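You operate a simulated robot arm through the tools that you are given. There is no shell and no other tool.

You are at the controls of a simulated two-armed robot. One attempt, no reset.

Task
Set 2 rpm, switch to reverse and jog the auger back to 0.
Fine: direction off and isolate after.
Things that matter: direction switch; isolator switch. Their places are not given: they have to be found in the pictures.

It is judged by the outcome, as a careful person would: the job done as asked, and still so three seconds after it is handed in. It fails if anything else is knocked over, pushed out of place, dropped, spilled or broken.

Robot
Two 7-joint arms with two-finger parallel grippers on one trunk that stands fixed in place. Base frame: the origin is at the foot of the trunk, x ahead of it, y to its left, z up. Units: mm, degrees, N and s.
The left shoulder is at [70, 163, 1220], the right one opposite. With the tool pointing down near the work surface each hand reaches from about 400 to 880 mm from the base axis, measured 20 degrees to its own side. Payload 3.43 kg a hand.
The TCP of each hand is the grasp point between the finger pads, 34 mm short of the fingertips. In the tool frame z runs along the fingers and y along their closing line. Largest opening 128 mm; finger width 24, thickness 12; the body of the gripper, 48 by 130 mm, starts 96 mm behind the TCP.
Orientation is that of the tool frame in the base frame, as a unit quaternion [w, x, y, z]. With the fingers straight down and closing along the base's y, the tool's x points along the base's -x, its y along +y and its z along -z.

Tools
- The arms move only by the tool arm_command. It takes "left_plan", "right_plan" or both (then of equal length, played together; a hand with none holds still); each is a list that holds one entry, the list of rows, each a list of 6 numbers: the shift along the tool's x, y, z in mm, then the turn, a rotation vector about the tool's x, y, z in degrees. In form: [[[tx, ty, tz, rx, ry, rz], ...]]. A call has 1 to 20 rows; each row shifts and turns the commanded pose from where the row before left it, along the tool's axes as they then stand. "left_gripper" and "right_gripper" are, for a hand that has rows, the finger opening in mm, from 0 to 128, set as the call begins (left out, the last holds). Each row takes 0.2 s and may step no farther than 50 mm and 8.6 degrees from the row before; otherwise, or with a gripper value out of range, the whole call is refused. A pose out of reach is approached as far as the arm can. The call stops where the force on the tool passes 40 N (or 10 N more than at its start, if that is more) or the arm is blocked; 0.2 s more then pass. Each finger travels about 153 mm/s and halts on what it meets, pressing with about 32 N; the grip force reading is that of the motor and also rises with nothing between the fingers. The clock runs only during rows and for 0.2 s after the last one: add rows that do not move to give the fingers time. It gives the time, the measured TCP pose, the force on the tool (base axes), the opening and the grip force at its end, in the units of the frame above (readings bear some noise), with the torque about the TCP (base axes, N m) and any sound that the robot's microphone picked up, and new pictures: "views" is both (left out), scene, wrist or none (wrist: the cameras of the hands that moved).
- Cameras (640 x 400 px; columns grow to the right, rows downward): "scene" is now at [128.7, 45.9, 1458.1]; the picture's right is [0.48, -0.88, -0.00], its down [-0.41, -0.23, -0.88] and it looks along [0.77, 0.42, -0.47] (base axes); focal length 340 px, centre (320, 200). "left" rides on the left gripper at [76, 11, -160] in its tool frame; the picture's right is [-0.15, 0.99, 0.00], its down [-0.88, -0.13, -0.46] and it looks along [-0.45, -0.07, 0.89] (tool axes); focal length 234 px, centre (320, 200). "right" rides on the right gripper at [76, -11, -160] in its tool frame; the picture's right is [0.15, 0.99, 0.00], its down [-0.88, 0.13, -0.46] and it looks along [-0.45, 0.07, 0.89] (tool axes); focal length 234 px, centre (320, 200).
- move_column(by): slides the trunk up (or, below 0, down) by that many mm; the arms and the scene camera ride with it, the base frame stays. It gives what a move gives, with no picture.
- aim_head(pan, tilt): turns the head with the scene camera to pan (to the left, within 86 degrees either way) and tilt (down, from -29 to 69), counted from straight ahead of the robot. It gives what a move gives, and a new picture of the scene camera.
- locate(camera, pixels): there is no depth. For up to 12 entries [column, row, z] of the newest picture of that camera ("zoom" is the newest enlarged one), the place [x, y] in the base frame at which the ray of that pixel passes the height z, good to about 3 mm. The clock stands still meanwhile.
- zoom(camera, box): a new picture of the part [left, top, right, bottom] of that camera's present view, enlarged. The clock stands still meanwhile.
- hand_in(): hands the job in; it is judged then, once.

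Unless the task says otherwise, let go and move clear before handing in.

The tools are called after ">>>" as a command line: name --argument value ..., lists and objects as JSON in quotes. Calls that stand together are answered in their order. arm_command: Moves the arms, as the interface text tells. Its arguments: {"type":"object","properties":{"left_plan":{"type":"array","items":{"type":"array","items":{"type":"array","items":{"type":"number"}}}},"left_gripper":{"type":"number"},"right_plan":{"type":"array","items":{"type":"array","items":{"type":"array","items":{"type":"number"}}}},"right_gripper":{"type":"number"},"views":{"type":"string","enum":["both","scene","wrist","none"]}},"required":[]} The other tools are called the same way: move_column (by) moves the trunk up or down; aim_head (pan, tilt) turns the head that bears the scene camera; locate (camera, pixels) gives the place at which the rays of pixels pass given heights; zoom (camera, box) takes an enlarged picture of a part of a camera's view; hand_in () hands the job in.

At the start:

```text
time_s: 0.0
left_tcp_pos: [334.3, 499.4, 1188.4]
left_tool_rot: [0.0, 0.0, 1.0, 0.0]
left_wrist_force: [-1.0, 0.1, 0.3]
left_torque: [0.02, 0.04, 0.02]
left_finger_gap: 127.8
left_grasp_force: 0.0
right_tcp_pos: [622.5, 95.1, 1181.2]
right_tool_rot: [0.0, 0.001, 1.0, -0.001]
right_wrist_force: [-0.2, 0.1, 0.7]
right_torque: [0.01, -0.02, 0.02]
right_finger_gap: 127.8
right_grasp_force: 0.0
trunk travel left (down, up): [-700.0, 240.0]
head pan, tilt (commanded): [28.6, 28.1]
```

scene: 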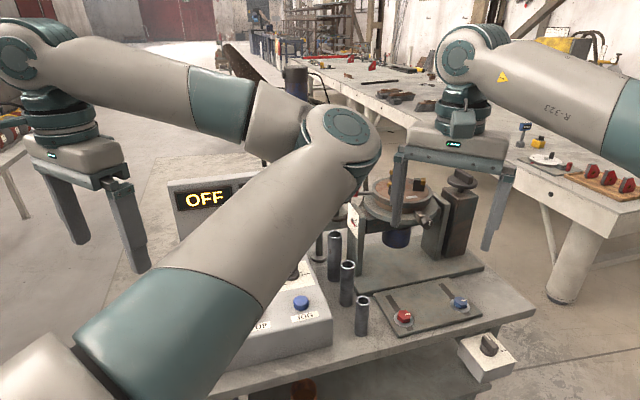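
right: 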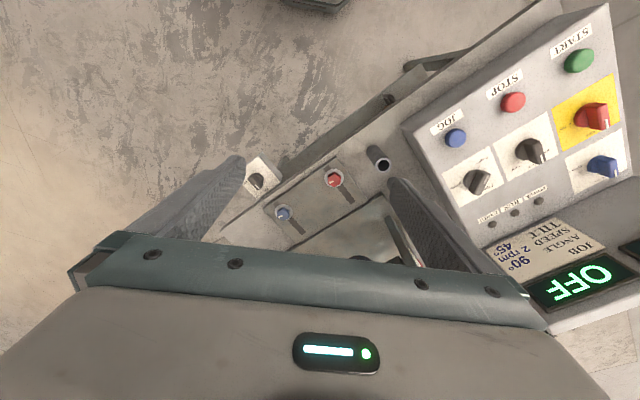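
left: 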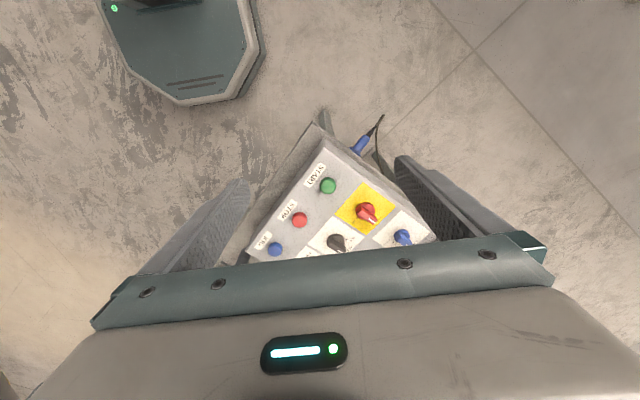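

The right wrist picture shows a control console (buttons JOG/STOP/START at about (455,137), (512,102), (578,60), knobs at (478,182), (530,150), (595,115), (603,165)) and a display reading OFF. I'll enlarge the views to read the labels before moving.

>>> zoom --camera "right" --box '[400, 0, 640, 150]'

>>> zoom --camera "right" --box '[400, 130, 640, 330]'

>>> zoom --camera "left" --box '[220, 110, 460, 260]'

>>> zoom --camera "scene" --box '[160, 160, 540, 400]'

>>> zoom --camera "right" --box '[200, 100, 440, 270]'

```text
2.67 times, centred on (520, 75) of right
```

zoom: 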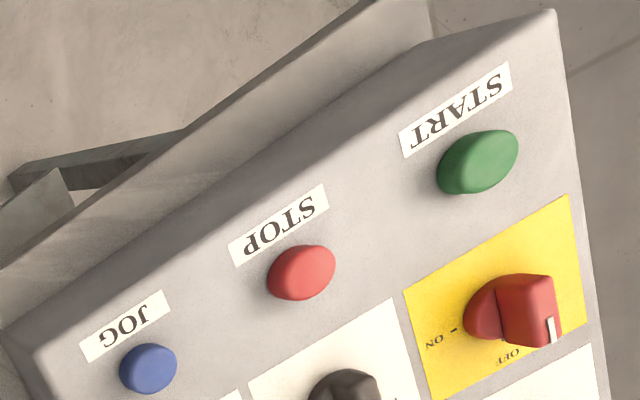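

```text
2.00 times, centred on (520, 230) of right
```

zoom: 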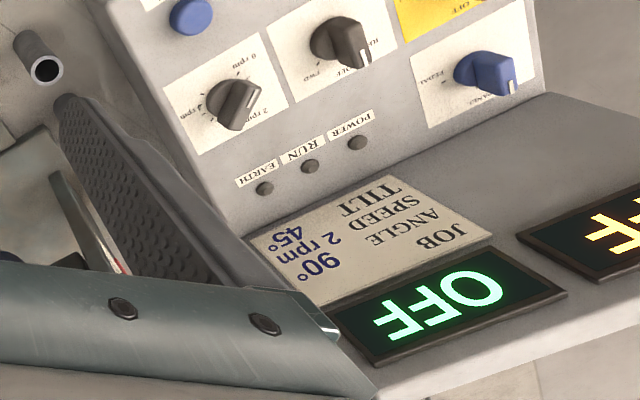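

```text
2.67 times, centred on (340, 185) of left
```

zoom: 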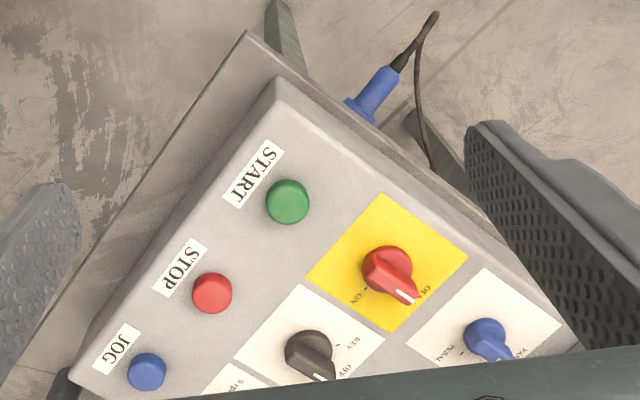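

```text
1.67 times, centred on (350, 280) of scene
```

zoom: 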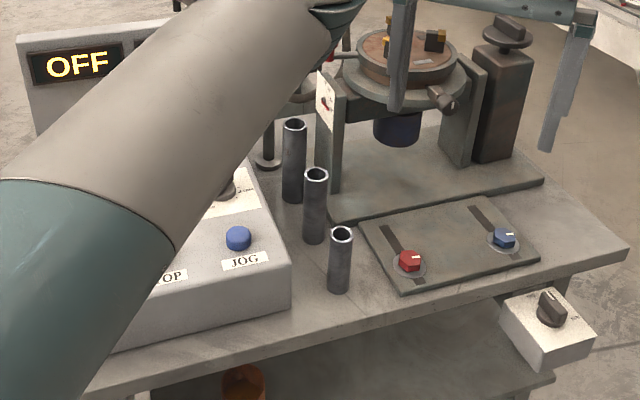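

```text
2.35 times, centred on (320, 185) of right
```

zoom: 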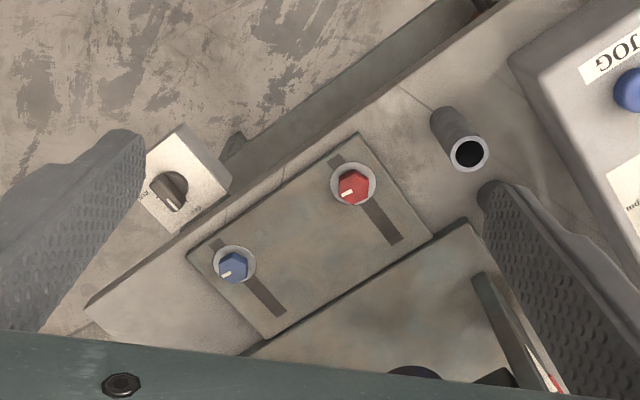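

The console has buttons JOG, STOP and START, a speed dial, a REV/OFF/FWD knob, a red ON/OFF knob on yellow and a PEDAL/PANEL selector. A separate black knob sits on a box at the table edge. I'll triangulate features seen by both wrist cameras.

>>> locate --camera "right" --pixels '[[455, 137, 800], [455, 137, 900], [578, 60, 800], [578, 60, 900], [512, 102, 800], [512, 102, 900], [258, 180, 700], [258, 180, 800], [333, 179, 700], [333, 179, 800], [560, 285, 800], [560, 285, 900]]'

>>> locate --camera "left" --pixels '[[275, 249, 800], [275, 249, 900], [328, 186, 800], [328, 186, 900], [299, 220, 800], [299, 220, 900]]'

>>> locate --camera "scene" --pixels '[[301, 303, 800], [301, 303, 900], [488, 345, 700], [488, 345, 800], [404, 316, 700], [404, 316, 800], [205, 200, 900], [205, 200, 1000]]'

```text
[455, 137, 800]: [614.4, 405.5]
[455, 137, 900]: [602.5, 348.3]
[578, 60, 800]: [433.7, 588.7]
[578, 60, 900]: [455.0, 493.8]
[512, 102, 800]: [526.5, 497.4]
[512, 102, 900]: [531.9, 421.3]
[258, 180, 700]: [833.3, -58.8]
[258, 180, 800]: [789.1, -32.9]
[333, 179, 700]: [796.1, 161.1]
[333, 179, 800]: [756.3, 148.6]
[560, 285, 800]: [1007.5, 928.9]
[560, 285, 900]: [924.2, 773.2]
```

```text
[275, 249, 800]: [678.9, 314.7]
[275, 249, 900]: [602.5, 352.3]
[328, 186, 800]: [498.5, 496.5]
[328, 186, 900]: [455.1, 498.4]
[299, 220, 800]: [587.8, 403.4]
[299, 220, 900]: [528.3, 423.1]
```

```text
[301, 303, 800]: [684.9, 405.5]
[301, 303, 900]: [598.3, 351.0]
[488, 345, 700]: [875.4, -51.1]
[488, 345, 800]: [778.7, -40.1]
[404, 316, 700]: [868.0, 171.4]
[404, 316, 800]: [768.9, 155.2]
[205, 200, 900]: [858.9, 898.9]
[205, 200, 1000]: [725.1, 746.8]
```

JOG, STOP and START triangulate consistently at z≈900: (602,350), (530,422) and (455,496), so the console row runs at 45°. I'll move the right hand off to the right and the left hand a bit forward over the console, for clear views.

>>> arm_command --right_plan '[[[0, -45, 0, 0, 0, 0], [0, -45, 0, 0, 0, 0], [0, -45, 0, 0, 0, 0], [0, -45, 0, 0, 0, 0], [0, -45, 0, 0, 0, 0], [0, -45, 0, 0, 0, 0], [0, -45, 0, 0, 0, 0], [0, -45, 0, 0, 0, 0]]]' --left_plan '[[[-20, 0, 0, 0, 0, 0], [-20, 0, 0, 0, 0, 0], [-20, 0, 0, 0, 0, 0], [-20, 0, 0, 0, 0, 0], [-20, 0, 0, 0, 0, 0], [-20, 0, 0, 0, 0, 0], [-20, 0, 0, 0, 0, 0], [-20, 0, 0, 0, 0, 0]]]'

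```text
time_s: 1.8
left_tcp_pos: [494.4, 497.9, 1188.4]
left_tool_rot: [0.0, 0.0, 1.0, 0.001]
left_wrist_force: [-1.1, 0.0, 0.4]
left_torque: [0.08, 0.0, 0.02]
left_finger_gap: 127.9
left_grasp_force: 0.1
right_tcp_pos: [621.0, -266.8, 1181.6]
right_tool_rot: [-0.001, -0.001, 1.0, 0.001]
right_wrist_force: [-0.3, 0.3, 0.3]
right_torque: [-0.01, 0.01, 0.0]
right_finger_gap: 127.9
right_grasp_force: 0.1
trunk travel left (down, up): [-700.0, 240.0]
head pan, tilt (commanded): [28.6, 28.1]
```

scene: 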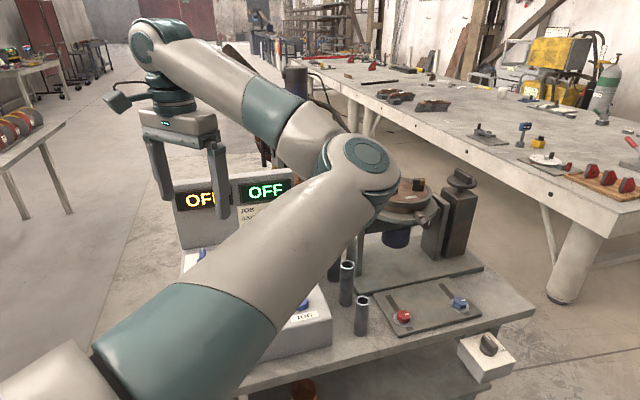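
right: 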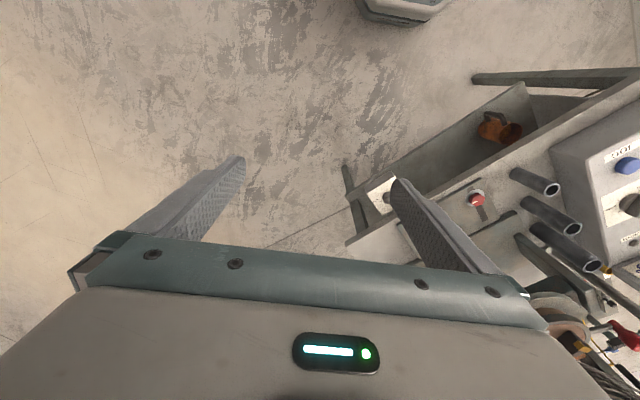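
left: 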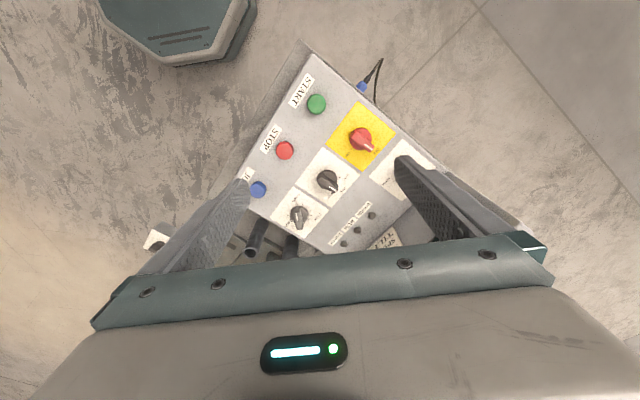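

The left wrist camera now shows the knob block: red at (361,139), black direction at (327,182) and speed at (298,217). I'll enlarge those, and the box at the table edge in the scene view (488,345).

>>> zoom --camera "left" --box '[240, 70, 440, 195]'

>>> zoom --camera "left" --box '[240, 150, 420, 262]'

>>> zoom --camera "scene" --box '[440, 300, 560, 390]'

>>> zoom --camera "scene" --box '[330, 150, 500, 256]'

>>> zoom --camera "scene" --box '[170, 160, 330, 260]'

>>> zoom --camera "right" --box '[460, 130, 640, 400]'

```text
3.20 times, centred on (340, 132) of left
```

zoom: 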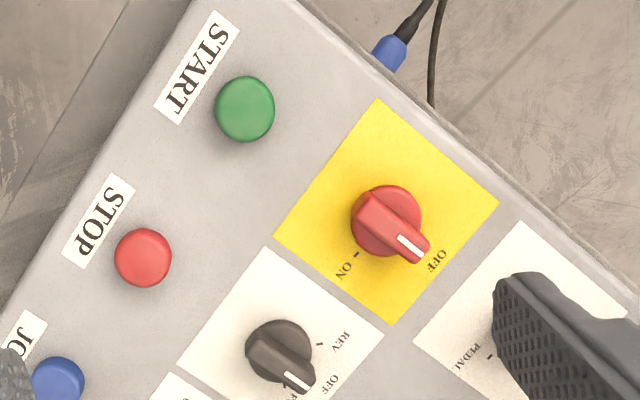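

```text
3.56 times, centred on (330, 206) of left
```

zoom: 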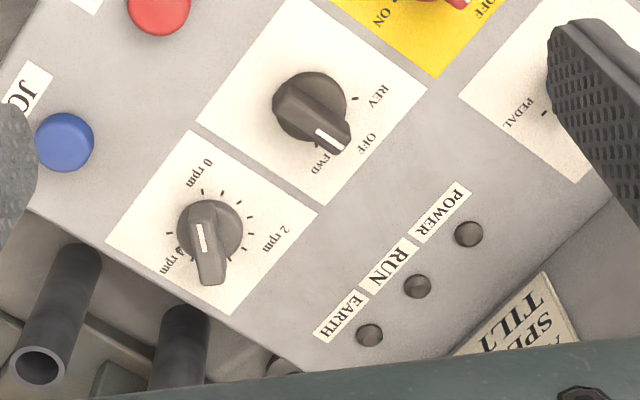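

```text
4.44 times, centred on (500, 345) of scene
```

zoom: 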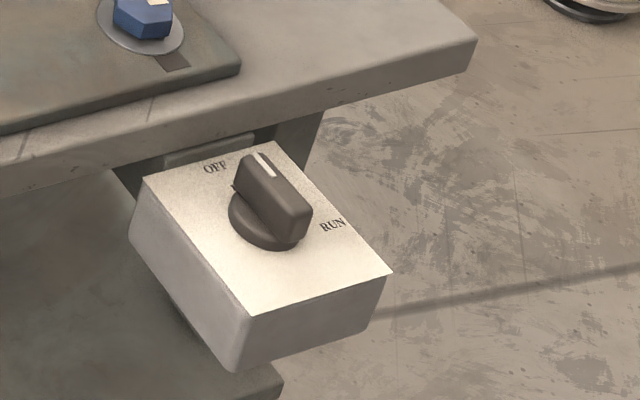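

```text
3.76 times, centred on (415, 203) of scene
```

zoom: 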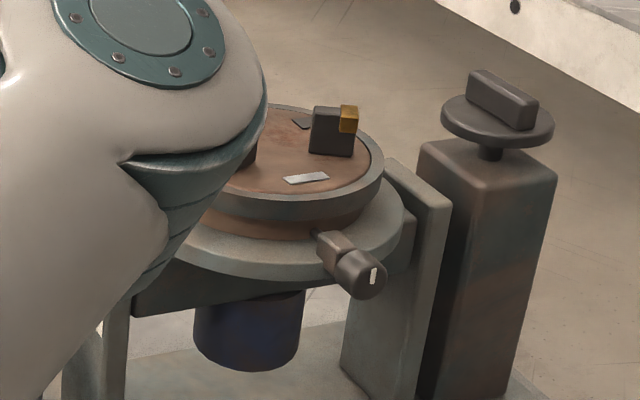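

```text
4.00 times, centred on (250, 210) of scene
```

zoom: 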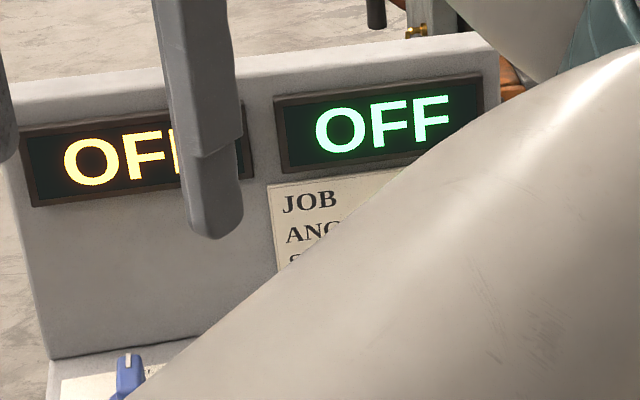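

```text
1.48 times, centred on (550, 265) of right
```

zoom: 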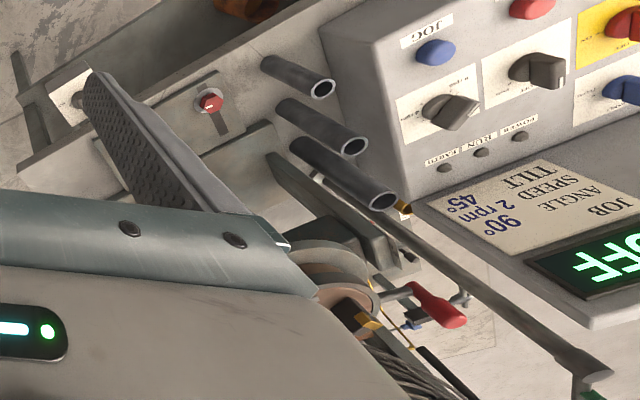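

The dial labels read 0 rpm, 2 rpm and another rpm value. The direction knob has REV/OFF/FWD, the red knob on yellow is ON/OFF, and the table-edge box is OFF/RUN. I'll locate the knobs in this left picture, then move to get a second baseline.

>>> locate --camera "left" --pixels '[[316, 104, 900], [285, 150, 900], [258, 189, 900], [361, 139, 900], [361, 139, 950], [327, 182, 900], [327, 182, 950], [298, 217, 900], [298, 217, 950], [343, 244, 900], [372, 215, 900], [159, 238, 780]]'

>>> locate --camera "right" --pixels '[[627, 166, 900], [627, 205, 900], [627, 205, 950], [550, 188, 900], [550, 188, 1000], [570, 228, 900], [570, 228, 1000], [592, 267, 900], [592, 267, 1000], [386, 195, 780], [478, 198, 820]]'

```text
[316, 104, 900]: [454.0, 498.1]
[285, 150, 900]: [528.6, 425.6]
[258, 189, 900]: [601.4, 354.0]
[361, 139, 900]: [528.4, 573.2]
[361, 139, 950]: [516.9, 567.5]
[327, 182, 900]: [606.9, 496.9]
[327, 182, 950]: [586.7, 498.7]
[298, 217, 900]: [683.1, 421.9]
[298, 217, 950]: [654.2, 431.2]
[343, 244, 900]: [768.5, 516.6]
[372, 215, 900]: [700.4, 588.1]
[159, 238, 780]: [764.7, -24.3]
```

```text
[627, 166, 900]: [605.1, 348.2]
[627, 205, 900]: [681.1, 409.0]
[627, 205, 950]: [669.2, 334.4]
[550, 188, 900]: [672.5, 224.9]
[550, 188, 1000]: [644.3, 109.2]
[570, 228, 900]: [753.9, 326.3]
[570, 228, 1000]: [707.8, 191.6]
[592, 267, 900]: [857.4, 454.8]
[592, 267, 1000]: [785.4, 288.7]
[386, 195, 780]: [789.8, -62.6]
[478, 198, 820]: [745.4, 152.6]
```

Both cameras agree on the buttons at z≈900, with the knobs roughly 75–105 mm behind them. I'll bring the left hand in above the dial, staying well above everything, for a close look at labels and pointers.

>>> arm_command --left_plan '[[[-30, -10, 15, 0, 0, 0], [-30, -10, 15, 0, 0, 0], [-30, -10, 15, 0, 0, 0], [-30, -10, 15, 0, 0, 0], [-20, -10, 15, 0, 0, 0], [0, 0, 15, 0, 0, 0], [0, 0, 10, 0, 0, 0]]]'

```text
time_s: 3.4
left_tcp_pos: [635.1, 449.7, 1087.2]
left_tool_rot: [0.0, -0.001, 1.0, 0.0]
left_wrist_force: [-0.3, 0.0, 0.3]
left_torque: [0.0, -0.03, -0.02]
left_finger_gap: 127.7
left_grasp_force: 0.0
right_tcp_pos: [621.0, -263.5, 1181.3]
right_tool_rot: [0.001, -0.001, 1.0, 0.0]
right_wrist_force: [0.3, -0.2, 0.1]
right_torque: [0.01, -0.01, 0.01]
right_finger_gap: 127.9
right_grasp_force: 0.1
trunk travel left (down, up): [-700.0, 240.0]
head pan, tilt (commanded): [28.6, 28.1]
```

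scene: 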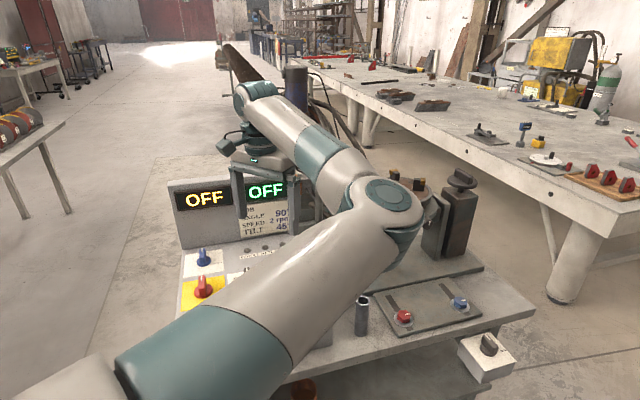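
left: 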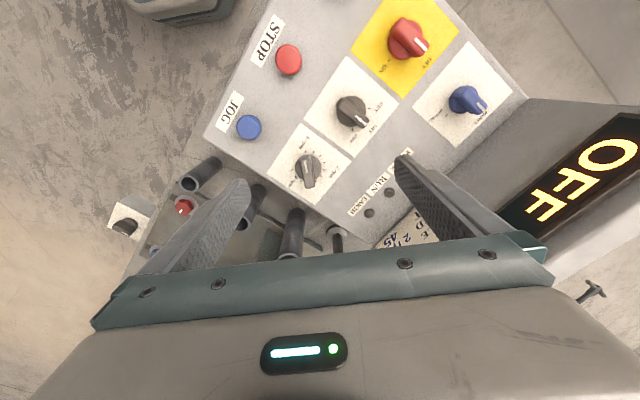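

>>> zoom --camera "left" --box '[260, 120, 380, 220]'

>>> zoom --camera "left" --box '[300, 0, 500, 150]'

>>> zoom --camera "left" --box '[300, 60, 410, 140]'

>>> zoom --camera "left" --box '[90, 180, 220, 270]'

>>> zoom --camera "scene" --box '[150, 160, 350, 310]'

>>> locate --camera "left" --pixels '[[288, 60, 900], [249, 127, 900], [406, 38, 900], [406, 38, 930], [352, 112, 900], [352, 112, 930], [309, 172, 900], [309, 172, 930], [369, 213, 900], [127, 224, 780]]'

```text
4.00 times, centred on (320, 170) of left
```

zoom: 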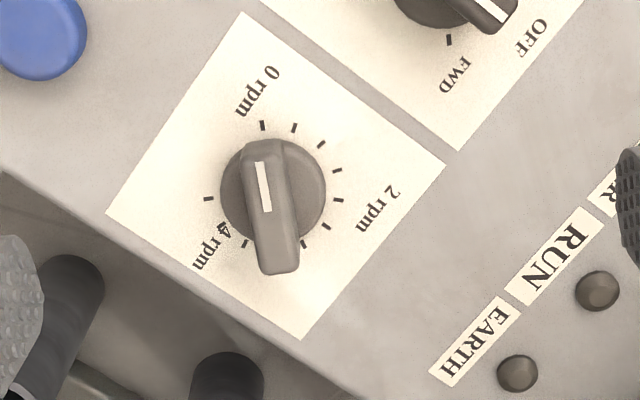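

```text
2.67 times, centred on (400, 75) of left
```

zoom: 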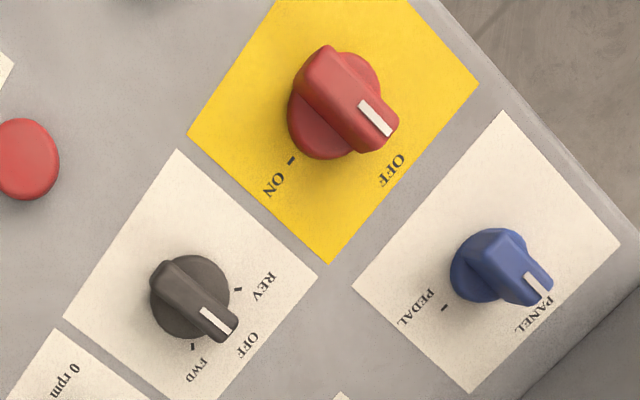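

```text
5.00 times, centred on (355, 100) of left
```

zoom: 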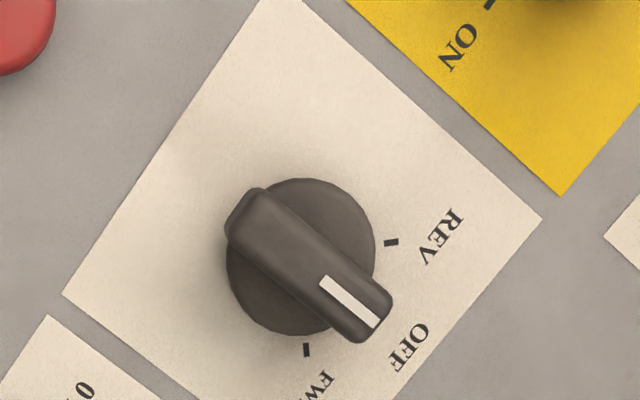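

```text
4.44 times, centred on (155, 225) of left
```

zoom: 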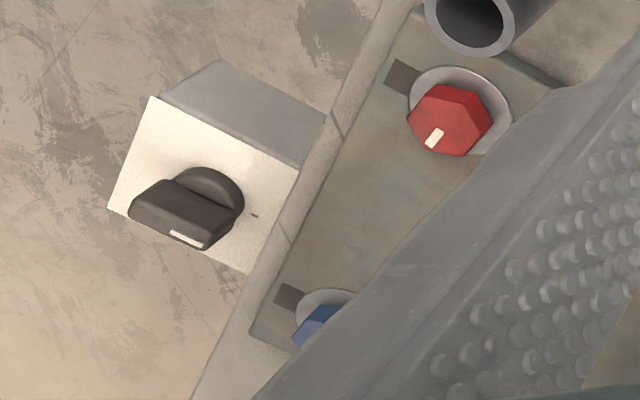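

```text
2.67 times, centred on (250, 235) of scene
```

zoom: 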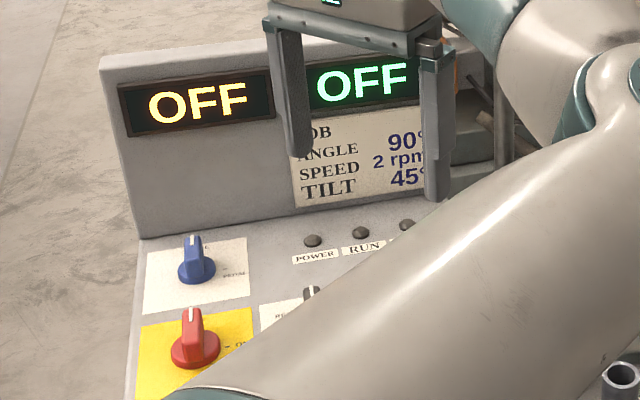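

```text
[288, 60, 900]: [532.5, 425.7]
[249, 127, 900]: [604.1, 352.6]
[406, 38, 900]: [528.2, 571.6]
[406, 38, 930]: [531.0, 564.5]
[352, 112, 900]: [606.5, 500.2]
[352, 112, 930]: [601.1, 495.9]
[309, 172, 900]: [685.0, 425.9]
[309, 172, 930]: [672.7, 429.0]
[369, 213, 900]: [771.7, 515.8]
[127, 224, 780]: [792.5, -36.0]
```

The panel triangulates as nearly horizontal at z≈888, with knob tops ≈922. Knob centres are about: isolator (red on yellow) (531,573), direction (605,500), speed dial (680,425). The dial pointer is at 0 rpm and the blue selector is already on PANEL. I'll go above the isolator with the left hand and yaw 45° so the fingers straddle its wing.

>>> arm_command --left_plan '[[[26, 31, 0, 0, 0, 0], [26, 31, 0, 0, 0, 0], [26, 31, 0, 0, 0, 0], [26, 31, 0, 0, 0, 0], [0, 0, 0, 0, 0, -7.5], [0, 0, 0, 0, 0, -7.5], [0, 0, 0, 0, 0, -7.5], [0, 0, 0, 0, 0, -7.5], [0, 0, 0, 0, 0, -7.5], [0, 0, 0, 0, 0, -7.5]]]' --left_gripper 60

```text
time_s: 5.6
left_tcp_pos: [530.3, 573.3, 1087.8]
left_tool_rot: [0.0, -0.384, 0.923, 0.001]
left_wrist_force: [-0.2, -0.3, 0.7]
left_torque: [0.0, 0.01, -0.03]
left_finger_gap: 59.7
left_grasp_force: 0.1
right_tcp_pos: [621.8, -264.6, 1182.3]
right_tool_rot: [-0.001, 0.0, 1.0, 0.0]
right_wrist_force: [0.3, 0.4, 0.4]
right_torque: [-0.01, -0.01, 0.01]
right_finger_gap: 127.8
right_grasp_force: 0.1
trunk travel left (down, up): [-700.0, 240.0]
head pan, tilt (commanded): [28.6, 28.1]
```

scene: 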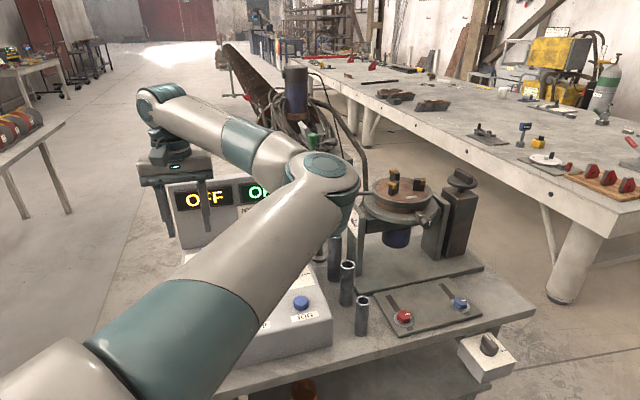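
left: 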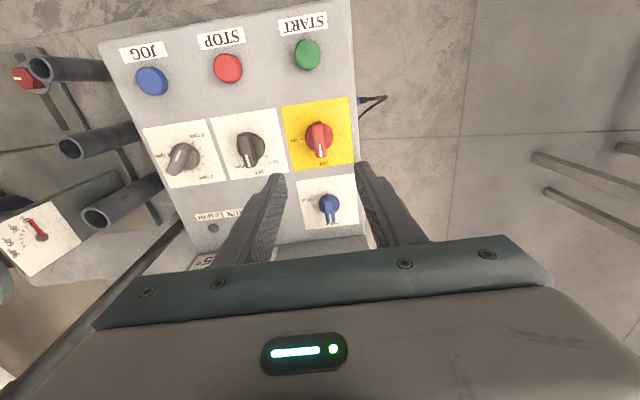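

The yaw is right (tool y along (-0.71,0.70)), and the red knob is at (319,140) in the left view. Before switching anything I want to see what the "auger" is, so I'll enlarge the scene behind the console and the chuck.

>>> zoom --camera "scene" --box '[200, 30, 400, 155]'

>>> zoom --camera "scene" --box '[320, 150, 500, 290]'

>>> zoom --camera "left" --box '[240, 80, 400, 180]'

>>> zoom --camera "left" --box '[0, 40, 160, 290]'

```text
3.20 times, centred on (300, 92) of scene
```

zoom: 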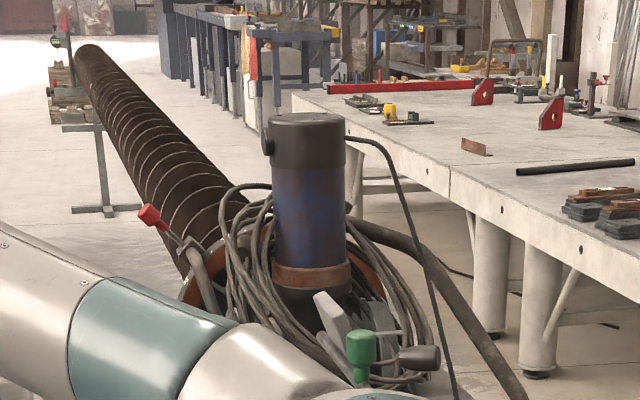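

```text
2.86 times, centred on (410, 220) of scene
```

zoom: 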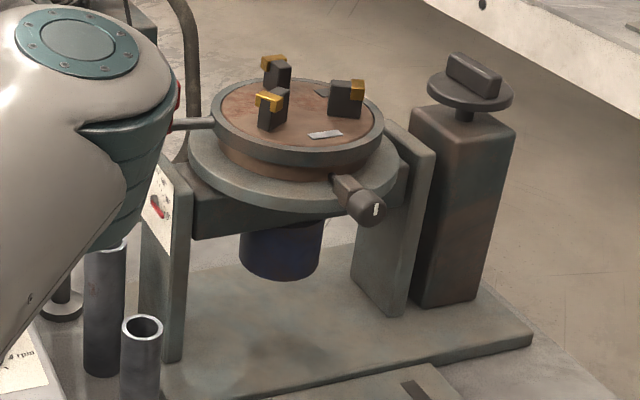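

```text
4.00 times, centred on (320, 130) of left
```

zoom: 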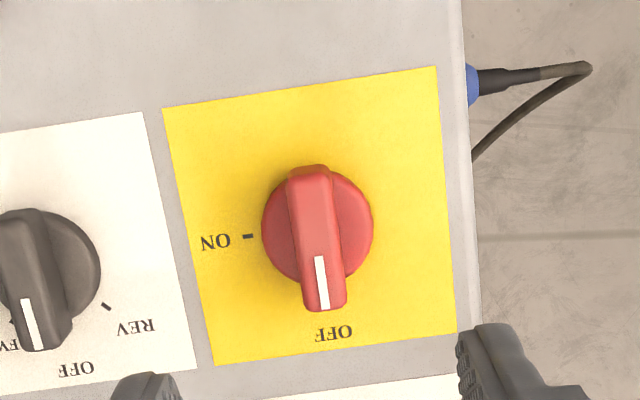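

```text
1.60 times, centred on (80, 165) of left
```

zoom: 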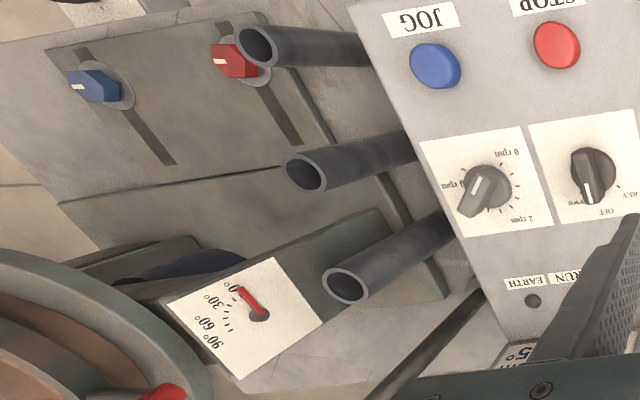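

The red knob's wing centre at (319.5,139.5) matches the projected tool axis (320,141), so I'm centred on it. I'll lower straight down until the fingertips straddle the wing.

>>> arm_command --left_plan '[[[0, 0, 35, 0, 0, 0], [0, 0, 35, 0, 0, 0], [0, 0, 35, 0, 0, 0], [0, 0, 35, 0, 0, 0]]]' --left_gripper 60

```text
time_s: 6.6
left_tcp_pos: [530.1, 574.4, 947.4]
left_tool_rot: [0.0, -0.383, 0.924, 0.0]
left_wrist_force: [0.3, -0.5, 0.1]
left_torque: [-0.01, 0.0, 0.03]
left_finger_gap: 59.9
left_grasp_force: 0.1
right_tcp_pos: [621.6, -265.2, 1181.2]
right_tool_rot: [0.0, 0.0, 1.0, 0.0]
right_wrist_force: [-0.5, -0.3, 0.5]
right_torque: [-0.01, -0.01, 0.0]
right_finger_gap: 128.2
right_grasp_force: 0.2
trunk travel left (down, up): [-700.0, 240.0]
head pan, tilt (commanded): [28.6, 28.1]
```

scene: 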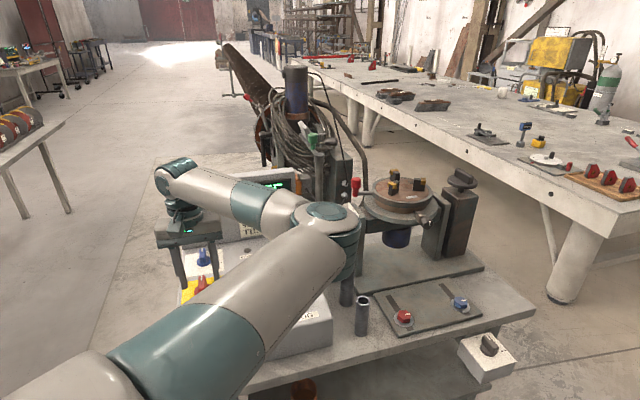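
left: 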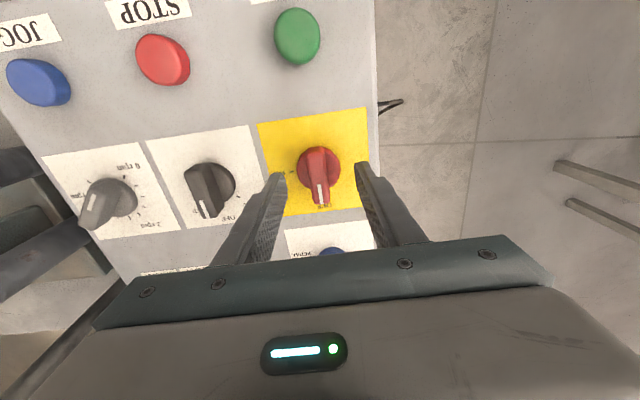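

The fingertips (277,178) and (362,168) now straddle the red wing at (319,180), and there is no contact force. I'll go 8 mm lower, then close gently on the wing.

>>> arm_command --left_plan '[[[0, 0, 4, 0, 0, 0], [0, 0, 4, 0, 0, 0]]]' --left_gripper 60 --views "none"

>>> arm_command --left_plan '[[[0, 0, 0, 0, 0, 0], [0, 0, 0, 0, 0, 0], [0, 0, 0, 0, 0, 0]]]' --left_gripper 5

```text
time_s: 7.2
left_tcp_pos: [529.2, 574.2, 939.6]
left_tool_rot: [0.0, -0.383, 0.924, 0.0]
left_wrist_force: [-0.2, 0.5, -0.8]
left_torque: [-0.02, 0.01, 0.0]
left_finger_gap: 59.8
left_grasp_force: 0.1
right_tcp_pos: [621.6, -264.2, 1182.1]
right_tool_rot: [0.0, 0.0, 1.0, 0.001]
right_wrist_force: [-0.2, -0.2, 0.5]
right_torque: [-0.03, 0.0, 0.0]
right_finger_gap: 128.0
right_grasp_force: 0.0
trunk travel left (down, up): [-700.0, 240.0]
head pan, tilt (commanded): [28.6, 28.1]
```

```text
time_s: 8.0
left_tcp_pos: [530.6, 573.4, 939.5]
left_tool_rot: [0.0, -0.382, 0.924, 0.0]
left_wrist_force: [2.5, -5.6, -1.0]
left_torque: [-0.17, -0.28, -0.03]
left_finger_gap: 15.9
left_grasp_force: 44.8
right_tcp_pos: [622.1, -265.8, 1180.7]
right_tool_rot: [0.0, 0.0, 1.0, 0.0]
right_wrist_force: [0.2, -0.4, -0.2]
right_torque: [0.03, 0.01, 0.01]
right_finger_gap: 128.0
right_grasp_force: 0.0
trunk travel left (down, up): [-700.0, 240.0]
head pan, tilt (commanded): [28.6, 28.1]
```

scene: 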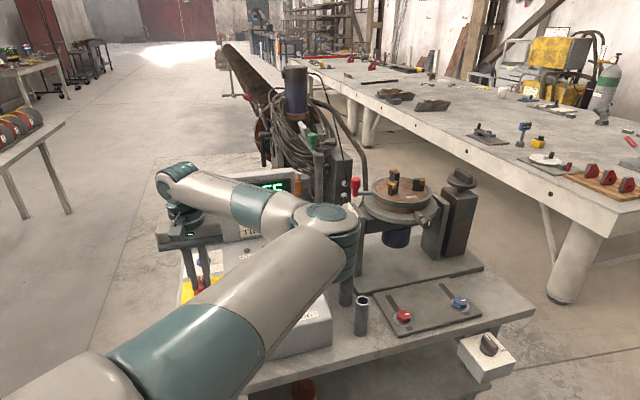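
left: 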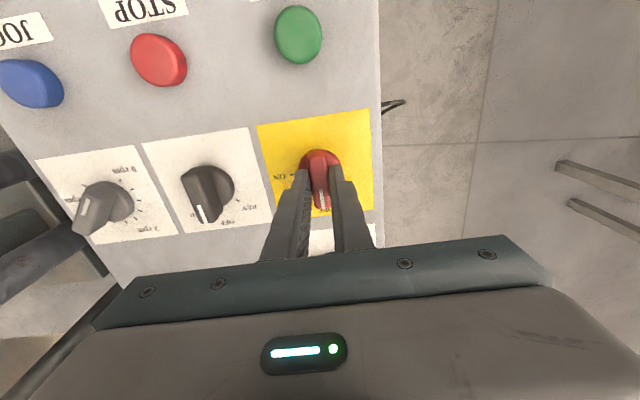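

The wing is gripped (gap 15.9 mm). Now I'll turn the isolator clockwise 90° from OFF to ON.

>>> arm_command --left_plan '[[[0, 0, 0, 0, 0, 7.5], [0, 0, 0, 0, 0, 7.5], [0, 0, 0, 0, 0, 7.5], [0, 0, 0, 0, 0, 7.5], [0, 0, 0, 0, 0, 7.5], [0, 0, 0, 0, 0, 7.5], [0, 0, 0, 0, 0, 7.5], [0, 0, 0, 0, 0, 7.5], [0, 0, 0, 0, 0, 7.5], [0, 0, 0, 0, 0, 7.5], [0, 0, 0, 0, 0, 7.5], [0, 0, 0, 0, 0, 7.5]]]'

```text
time_s: 10.6
left_tcp_pos: [529.5, 573.5, 939.5]
left_tool_rot: [-0.001, 0.383, 0.924, 0.0]
left_wrist_force: [-3.8, -20.9, -16.1]
left_torque: [0.07, 0.42, 0.09]
left_finger_gap: 15.8
left_grasp_force: 44.9
right_tcp_pos: [622.1, -265.7, 1181.0]
right_tool_rot: [-0.001, 0.0, 1.0, 0.001]
right_wrist_force: [0.3, 0.0, 0.0]
right_torque: [-0.03, -0.02, 0.01]
right_finger_gap: 127.9
right_grasp_force: 0.2
trunk travel left (down, up): [-700.0, 240.0]
head pan, tilt (commanded): [28.6, 28.1]
```

scene: 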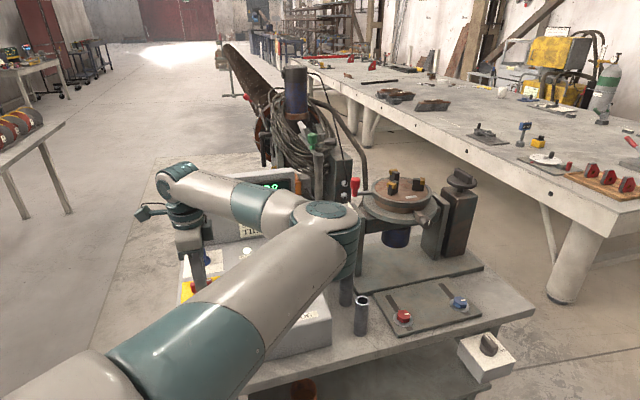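
left: 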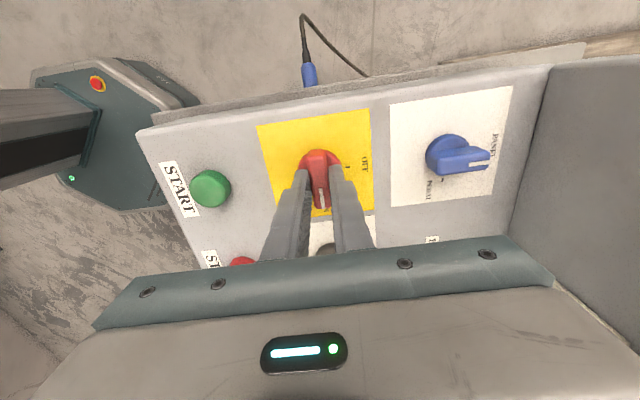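

The display behind the arm changed, with a lit digit visible near (272,184), so the knob went to ON. I'll open the fingers and rise to see the panel.

>>> arm_command --left_plan '[[[0, 0, 0, 0, 0, 0], [0, 0, 0, 0, 0, 0]]]' --left_gripper 60 --views "none"

>>> arm_command --left_plan '[[[0, 0, -30, 0, 0, 0], [0, 0, -40, 0, 0, 0], [0, 0, -40, 0, 0, 0], [0, 0, -40, 0, 0, 0]]]'

```text
time_s: 11.2
left_tcp_pos: [530.1, 572.9, 941.0]
left_tool_rot: [0.0, 0.382, 0.924, 0.001]
left_wrist_force: [0.6, -0.3, -0.2]
left_torque: [0.03, 0.06, 0.02]
left_finger_gap: 60.1
left_grasp_force: 0.1
right_tcp_pos: [622.1, -264.8, 1181.6]
right_tool_rot: [0.0, 0.0, 1.0, 0.0]
right_wrist_force: [0.5, -0.4, 0.0]
right_torque: [0.04, 0.0, 0.0]
right_finger_gap: 128.1
right_grasp_force: 0.1
trunk travel left (down, up): [-700.0, 240.0]
head pan, tilt (commanded): [28.6, 28.1]
```

```text
time_s: 12.2
left_tcp_pos: [529.8, 572.7, 1090.9]
left_tool_rot: [-0.002, 0.382, 0.924, 0.0]
left_wrist_force: [0.2, 0.0, 0.6]
left_torque: [0.01, 0.02, 0.02]
left_finger_gap: 60.2
left_grasp_force: 0.2
right_tcp_pos: [620.6, -265.8, 1182.2]
right_tool_rot: [-0.001, -0.001, 1.0, 0.0]
right_wrist_force: [0.4, 0.2, -0.2]
right_torque: [-0.03, 0.0, -0.02]
right_finger_gap: 128.2
right_grasp_force: 0.1
trunk travel left (down, up): [-700.0, 240.0]
head pan, tilt (commanded): [28.6, 28.1]
```

scene: 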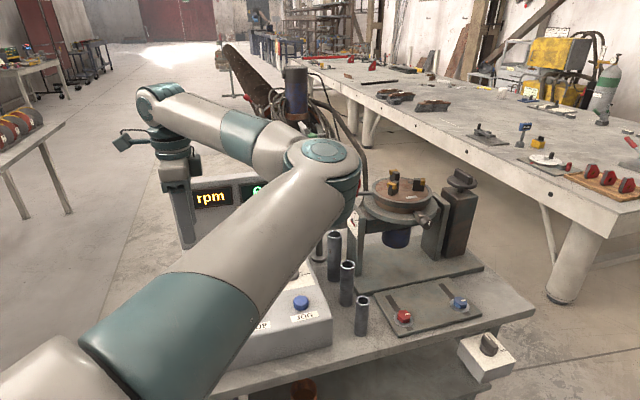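
left: 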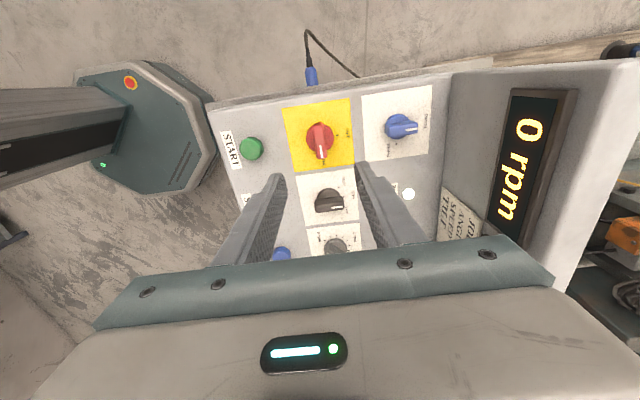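

The amber display now reads "0 rpm" and the POWER lamp is lit, so the isolator is ON. I'll check the tube heights near the dial before moving there.

>>> locate --camera "scene" --pixels '[[334, 235, 900], [334, 235, 950], [347, 265, 900], [347, 265, 950], [361, 300, 900], [361, 300, 950]]'

>>> zoom --camera "left" --box '[230, 80, 550, 260]'

>>> arm_command --left_plan '[[[0, 0, 0, 0, 0, -7.5], [0, 0, 0, 0, 0, -7.5], [0, 0, 0, 0, 0, -7.5], [0, 0, 0, 0, 0, -7.5], [0, 0, 0, 0, 0, -7.5], [0, 0, 0, 0, 0, -7.5], [-29.9, -29.6, 0, 0, 0, 0], [-29.9, -29.6, 0, 0, 0, 0], [-29.9, -29.6, 0, 0, 0, 0], [-29.9, -29.6, 0, 0, 0, 0], [-29.9, -29.6, 0, 0, 0, 0]]]' --left_gripper 60

```text
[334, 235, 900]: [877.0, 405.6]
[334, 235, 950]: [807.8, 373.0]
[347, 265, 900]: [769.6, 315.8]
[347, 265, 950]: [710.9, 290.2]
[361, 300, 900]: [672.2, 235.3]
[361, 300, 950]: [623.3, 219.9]
```

```text
2.00 times, centred on (390, 170) of left
```

zoom: 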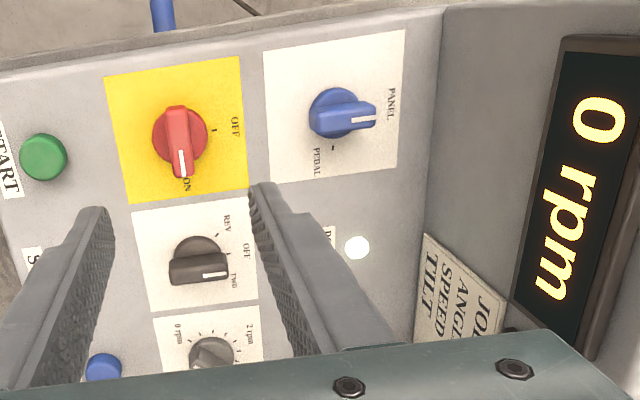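

```text
time_s: 14.6
left_tcp_pos: [679.6, 424.9, 1090.6]
left_tool_rot: [-0.002, -0.001, 1.0, 0.001]
left_wrist_force: [-0.3, -0.1, 0.2]
left_torque: [-0.01, 0.01, -0.06]
left_finger_gap: 60.0
left_grasp_force: 0.0
right_tcp_pos: [622.2, -265.2, 1182.2]
right_tool_rot: [0.001, -0.001, 1.0, 0.001]
right_wrist_force: [0.7, -0.3, 0.3]
right_torque: [-0.01, 0.04, -0.01]
right_finger_gap: 128.0
right_grasp_force: 0.1
trunk travel left (down, up): [-700.0, 240.0]
head pan, tilt (commanded): [28.6, 28.1]
```

scene: 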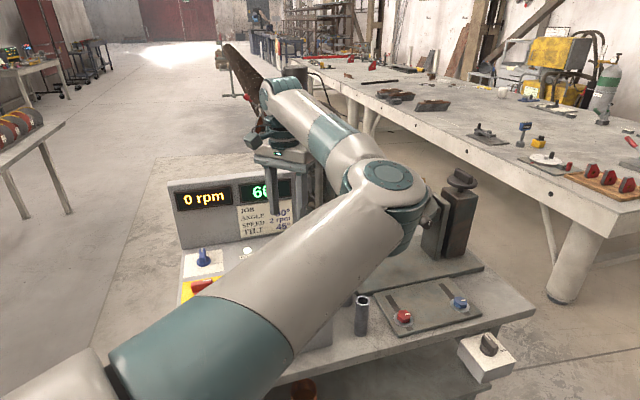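
left: 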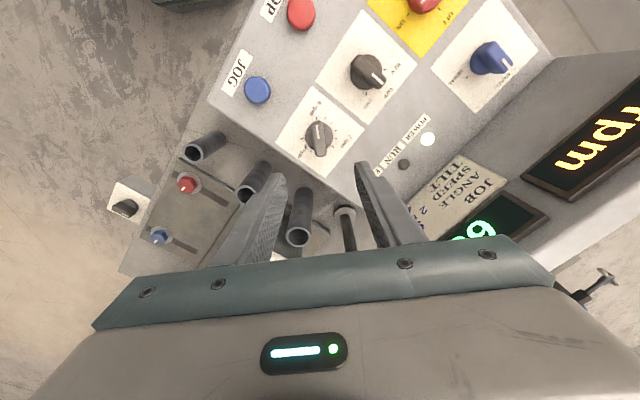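

The green display shows "6…" and amber "0 rpm". The dial wing should project at about (320,141), so I'll enlarge to check centring and the wing's angle.

>>> zoom --camera "left" --box '[270, 80, 370, 180]'

>>> zoom --camera "scene" --box '[160, 165, 320, 265]'

```text
4.00 times, centred on (320, 130) of left
```

zoom: 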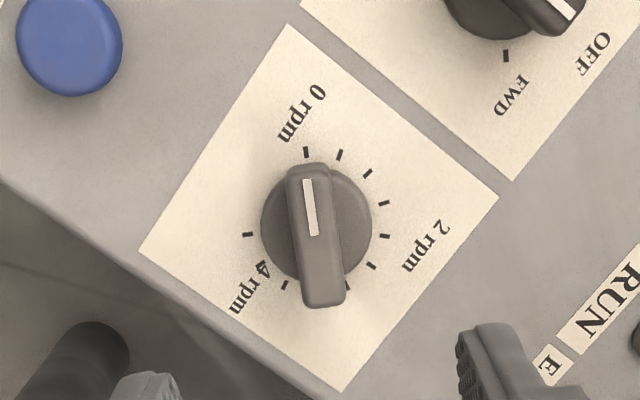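

```text
4.00 times, centred on (240, 215) of scene
```

zoom: 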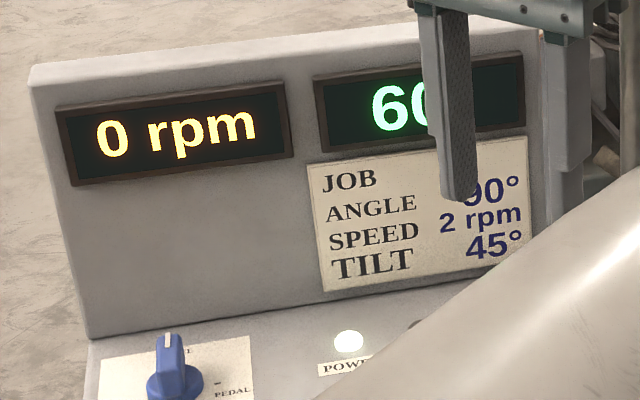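

Centred: the wing at (319.5,139) is aligned with the tool (the 8.6° apparent tilt is the camera's own skew). The green display reads about 60°. I'll lower onto the dial and close.

>>> arm_command --left_plan '[[[0, 0, 35, 0, 0, 0], [0, 0, 35, 0, 0, 0], [0, 0, 35, 0, 0, 0], [0, 0, 35, 0, 0, 0], [0, 0, 10.5, 0, 0, 0]]]' --left_gripper 60 --views "wrist"

>>> arm_command --left_plan '[[[0, 0, 0, 0, 0, 0], [0, 0, 0, 0, 0, 0], [0, 0, 0, 0, 0, 0]]]' --left_gripper 5

```text
time_s: 15.8
left_tcp_pos: [679.9, 426.1, 939.4]
left_tool_rot: [0.0, 0.0, 1.0, 0.0]
left_wrist_force: [0.7, -0.2, 0.2]
left_torque: [0.0, -0.01, 0.06]
left_finger_gap: 59.9
left_grasp_force: 0.0
right_tcp_pos: [621.1, -264.1, 1181.8]
right_tool_rot: [0.0, 0.0, 1.0, 0.0]
right_wrist_force: [0.0, -0.3, 0.2]
right_torque: [-0.02, 0.03, 0.01]
right_finger_gap: 128.3
right_grasp_force: 0.0
trunk travel left (down, up): [-700.0, 240.0]
head pan, tilt (commanded): [28.6, 28.1]
```

left: 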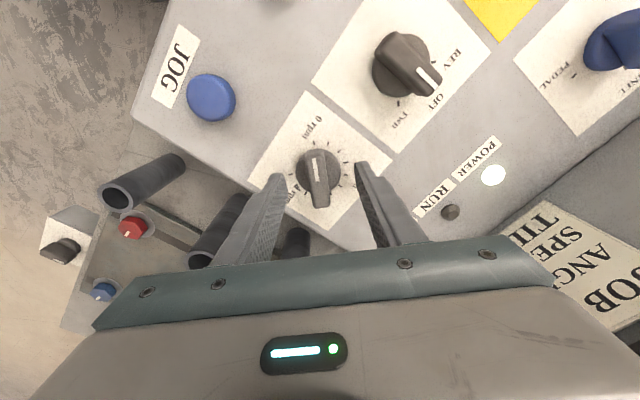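

```text
time_s: 16.6
left_tcp_pos: [679.7, 422.8, 939.6]
left_tool_rot: [-0.001, 0.0, 1.0, -0.001]
left_wrist_force: [-3.0, -6.7, -3.3]
left_torque: [-0.19, -0.01, -0.02]
left_finger_gap: 15.9
left_grasp_force: 44.7
right_tcp_pos: [621.2, -264.2, 1181.8]
right_tool_rot: [0.001, 0.0, 1.0, 0.0]
right_wrist_force: [0.4, 0.0, -0.3]
right_torque: [-0.02, 0.01, -0.02]
right_finger_gap: 127.9
right_grasp_force: 0.0
trunk travel left (down, up): [-700.0, 240.0]
head pan, tilt (commanded): [28.6, 28.1]
```

scene: 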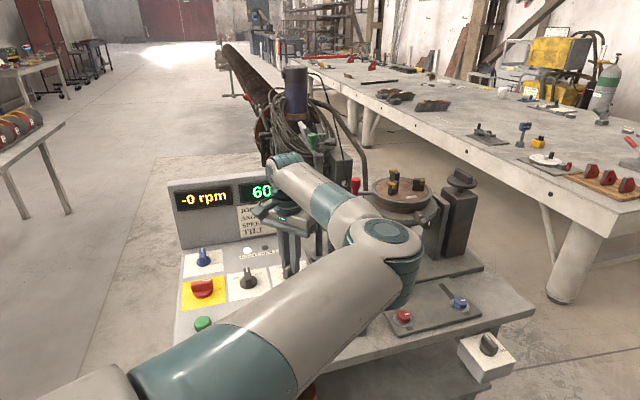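
left: 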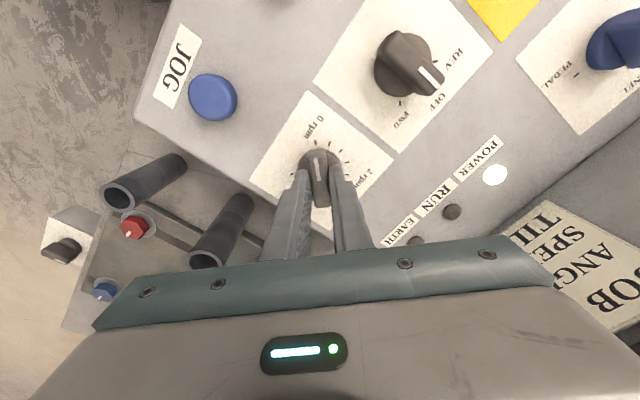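

The wing is gripped and the amber display tracks the dial ("-0 rpm"). I'll turn it clockwise 96° first and read the display.

>>> arm_command --left_plan '[[[0, 0, 0, 0, 0, 8], [0, 0, 0, 0, 0, 8], [0, 0, 0, 0, 0, 8], [0, 0, 0, 0, 0, 8], [0, 0, 0, 0, 0, 8], [0, 0, 0, 0, 0, 8], [0, 0, 0, 0, 0, 8], [0, 0, 0, 0, 0, 8], [0, 0, 0, 0, 0, 8], [0, 0, 0, 0, 0, 8], [0, 0, 0, 0, 0, 8], [0, 0, 0, 0, 0, 8]]]'

>>> zoom --camera "scene" --box '[160, 165, 320, 265]'

```text
time_s: 19.2
left_tcp_pos: [678.1, 424.0, 939.3]
left_tool_rot: [0.0, 0.744, 0.668, -0.002]
left_wrist_force: [-19.5, -25.6, -19.5]
left_torque: [-0.19, 0.07, 0.03]
left_finger_gap: 15.9
left_grasp_force: 44.8
right_tcp_pos: [620.1, -266.3, 1181.7]
right_tool_rot: [0.0, 0.0, 1.0, 0.001]
right_wrist_force: [0.4, 0.1, 0.7]
right_torque: [0.02, 0.0, 0.0]
right_finger_gap: 127.9
right_grasp_force: 0.0
trunk travel left (down, up): [-700.0, 240.0]
head pan, tilt (commanded): [28.6, 28.1]
```

scene: 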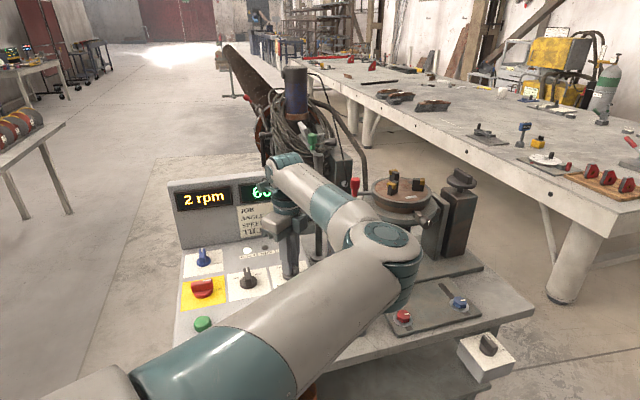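
left: 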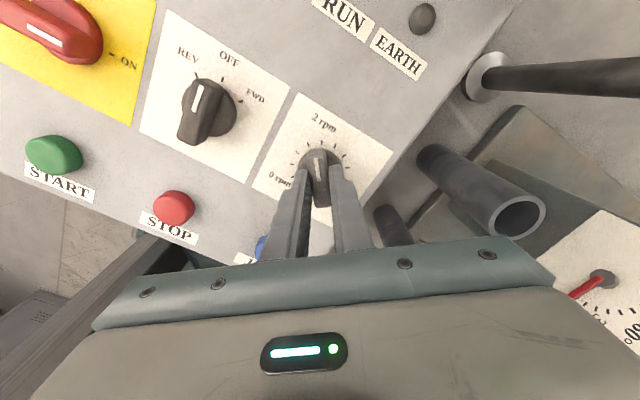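

```text
4.00 times, centred on (240, 215) of scene
```

zoom: 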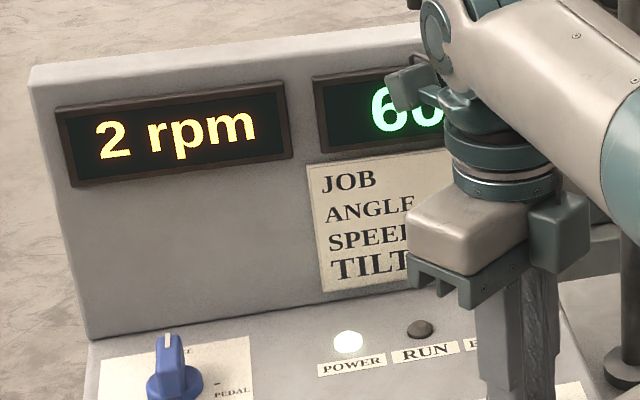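

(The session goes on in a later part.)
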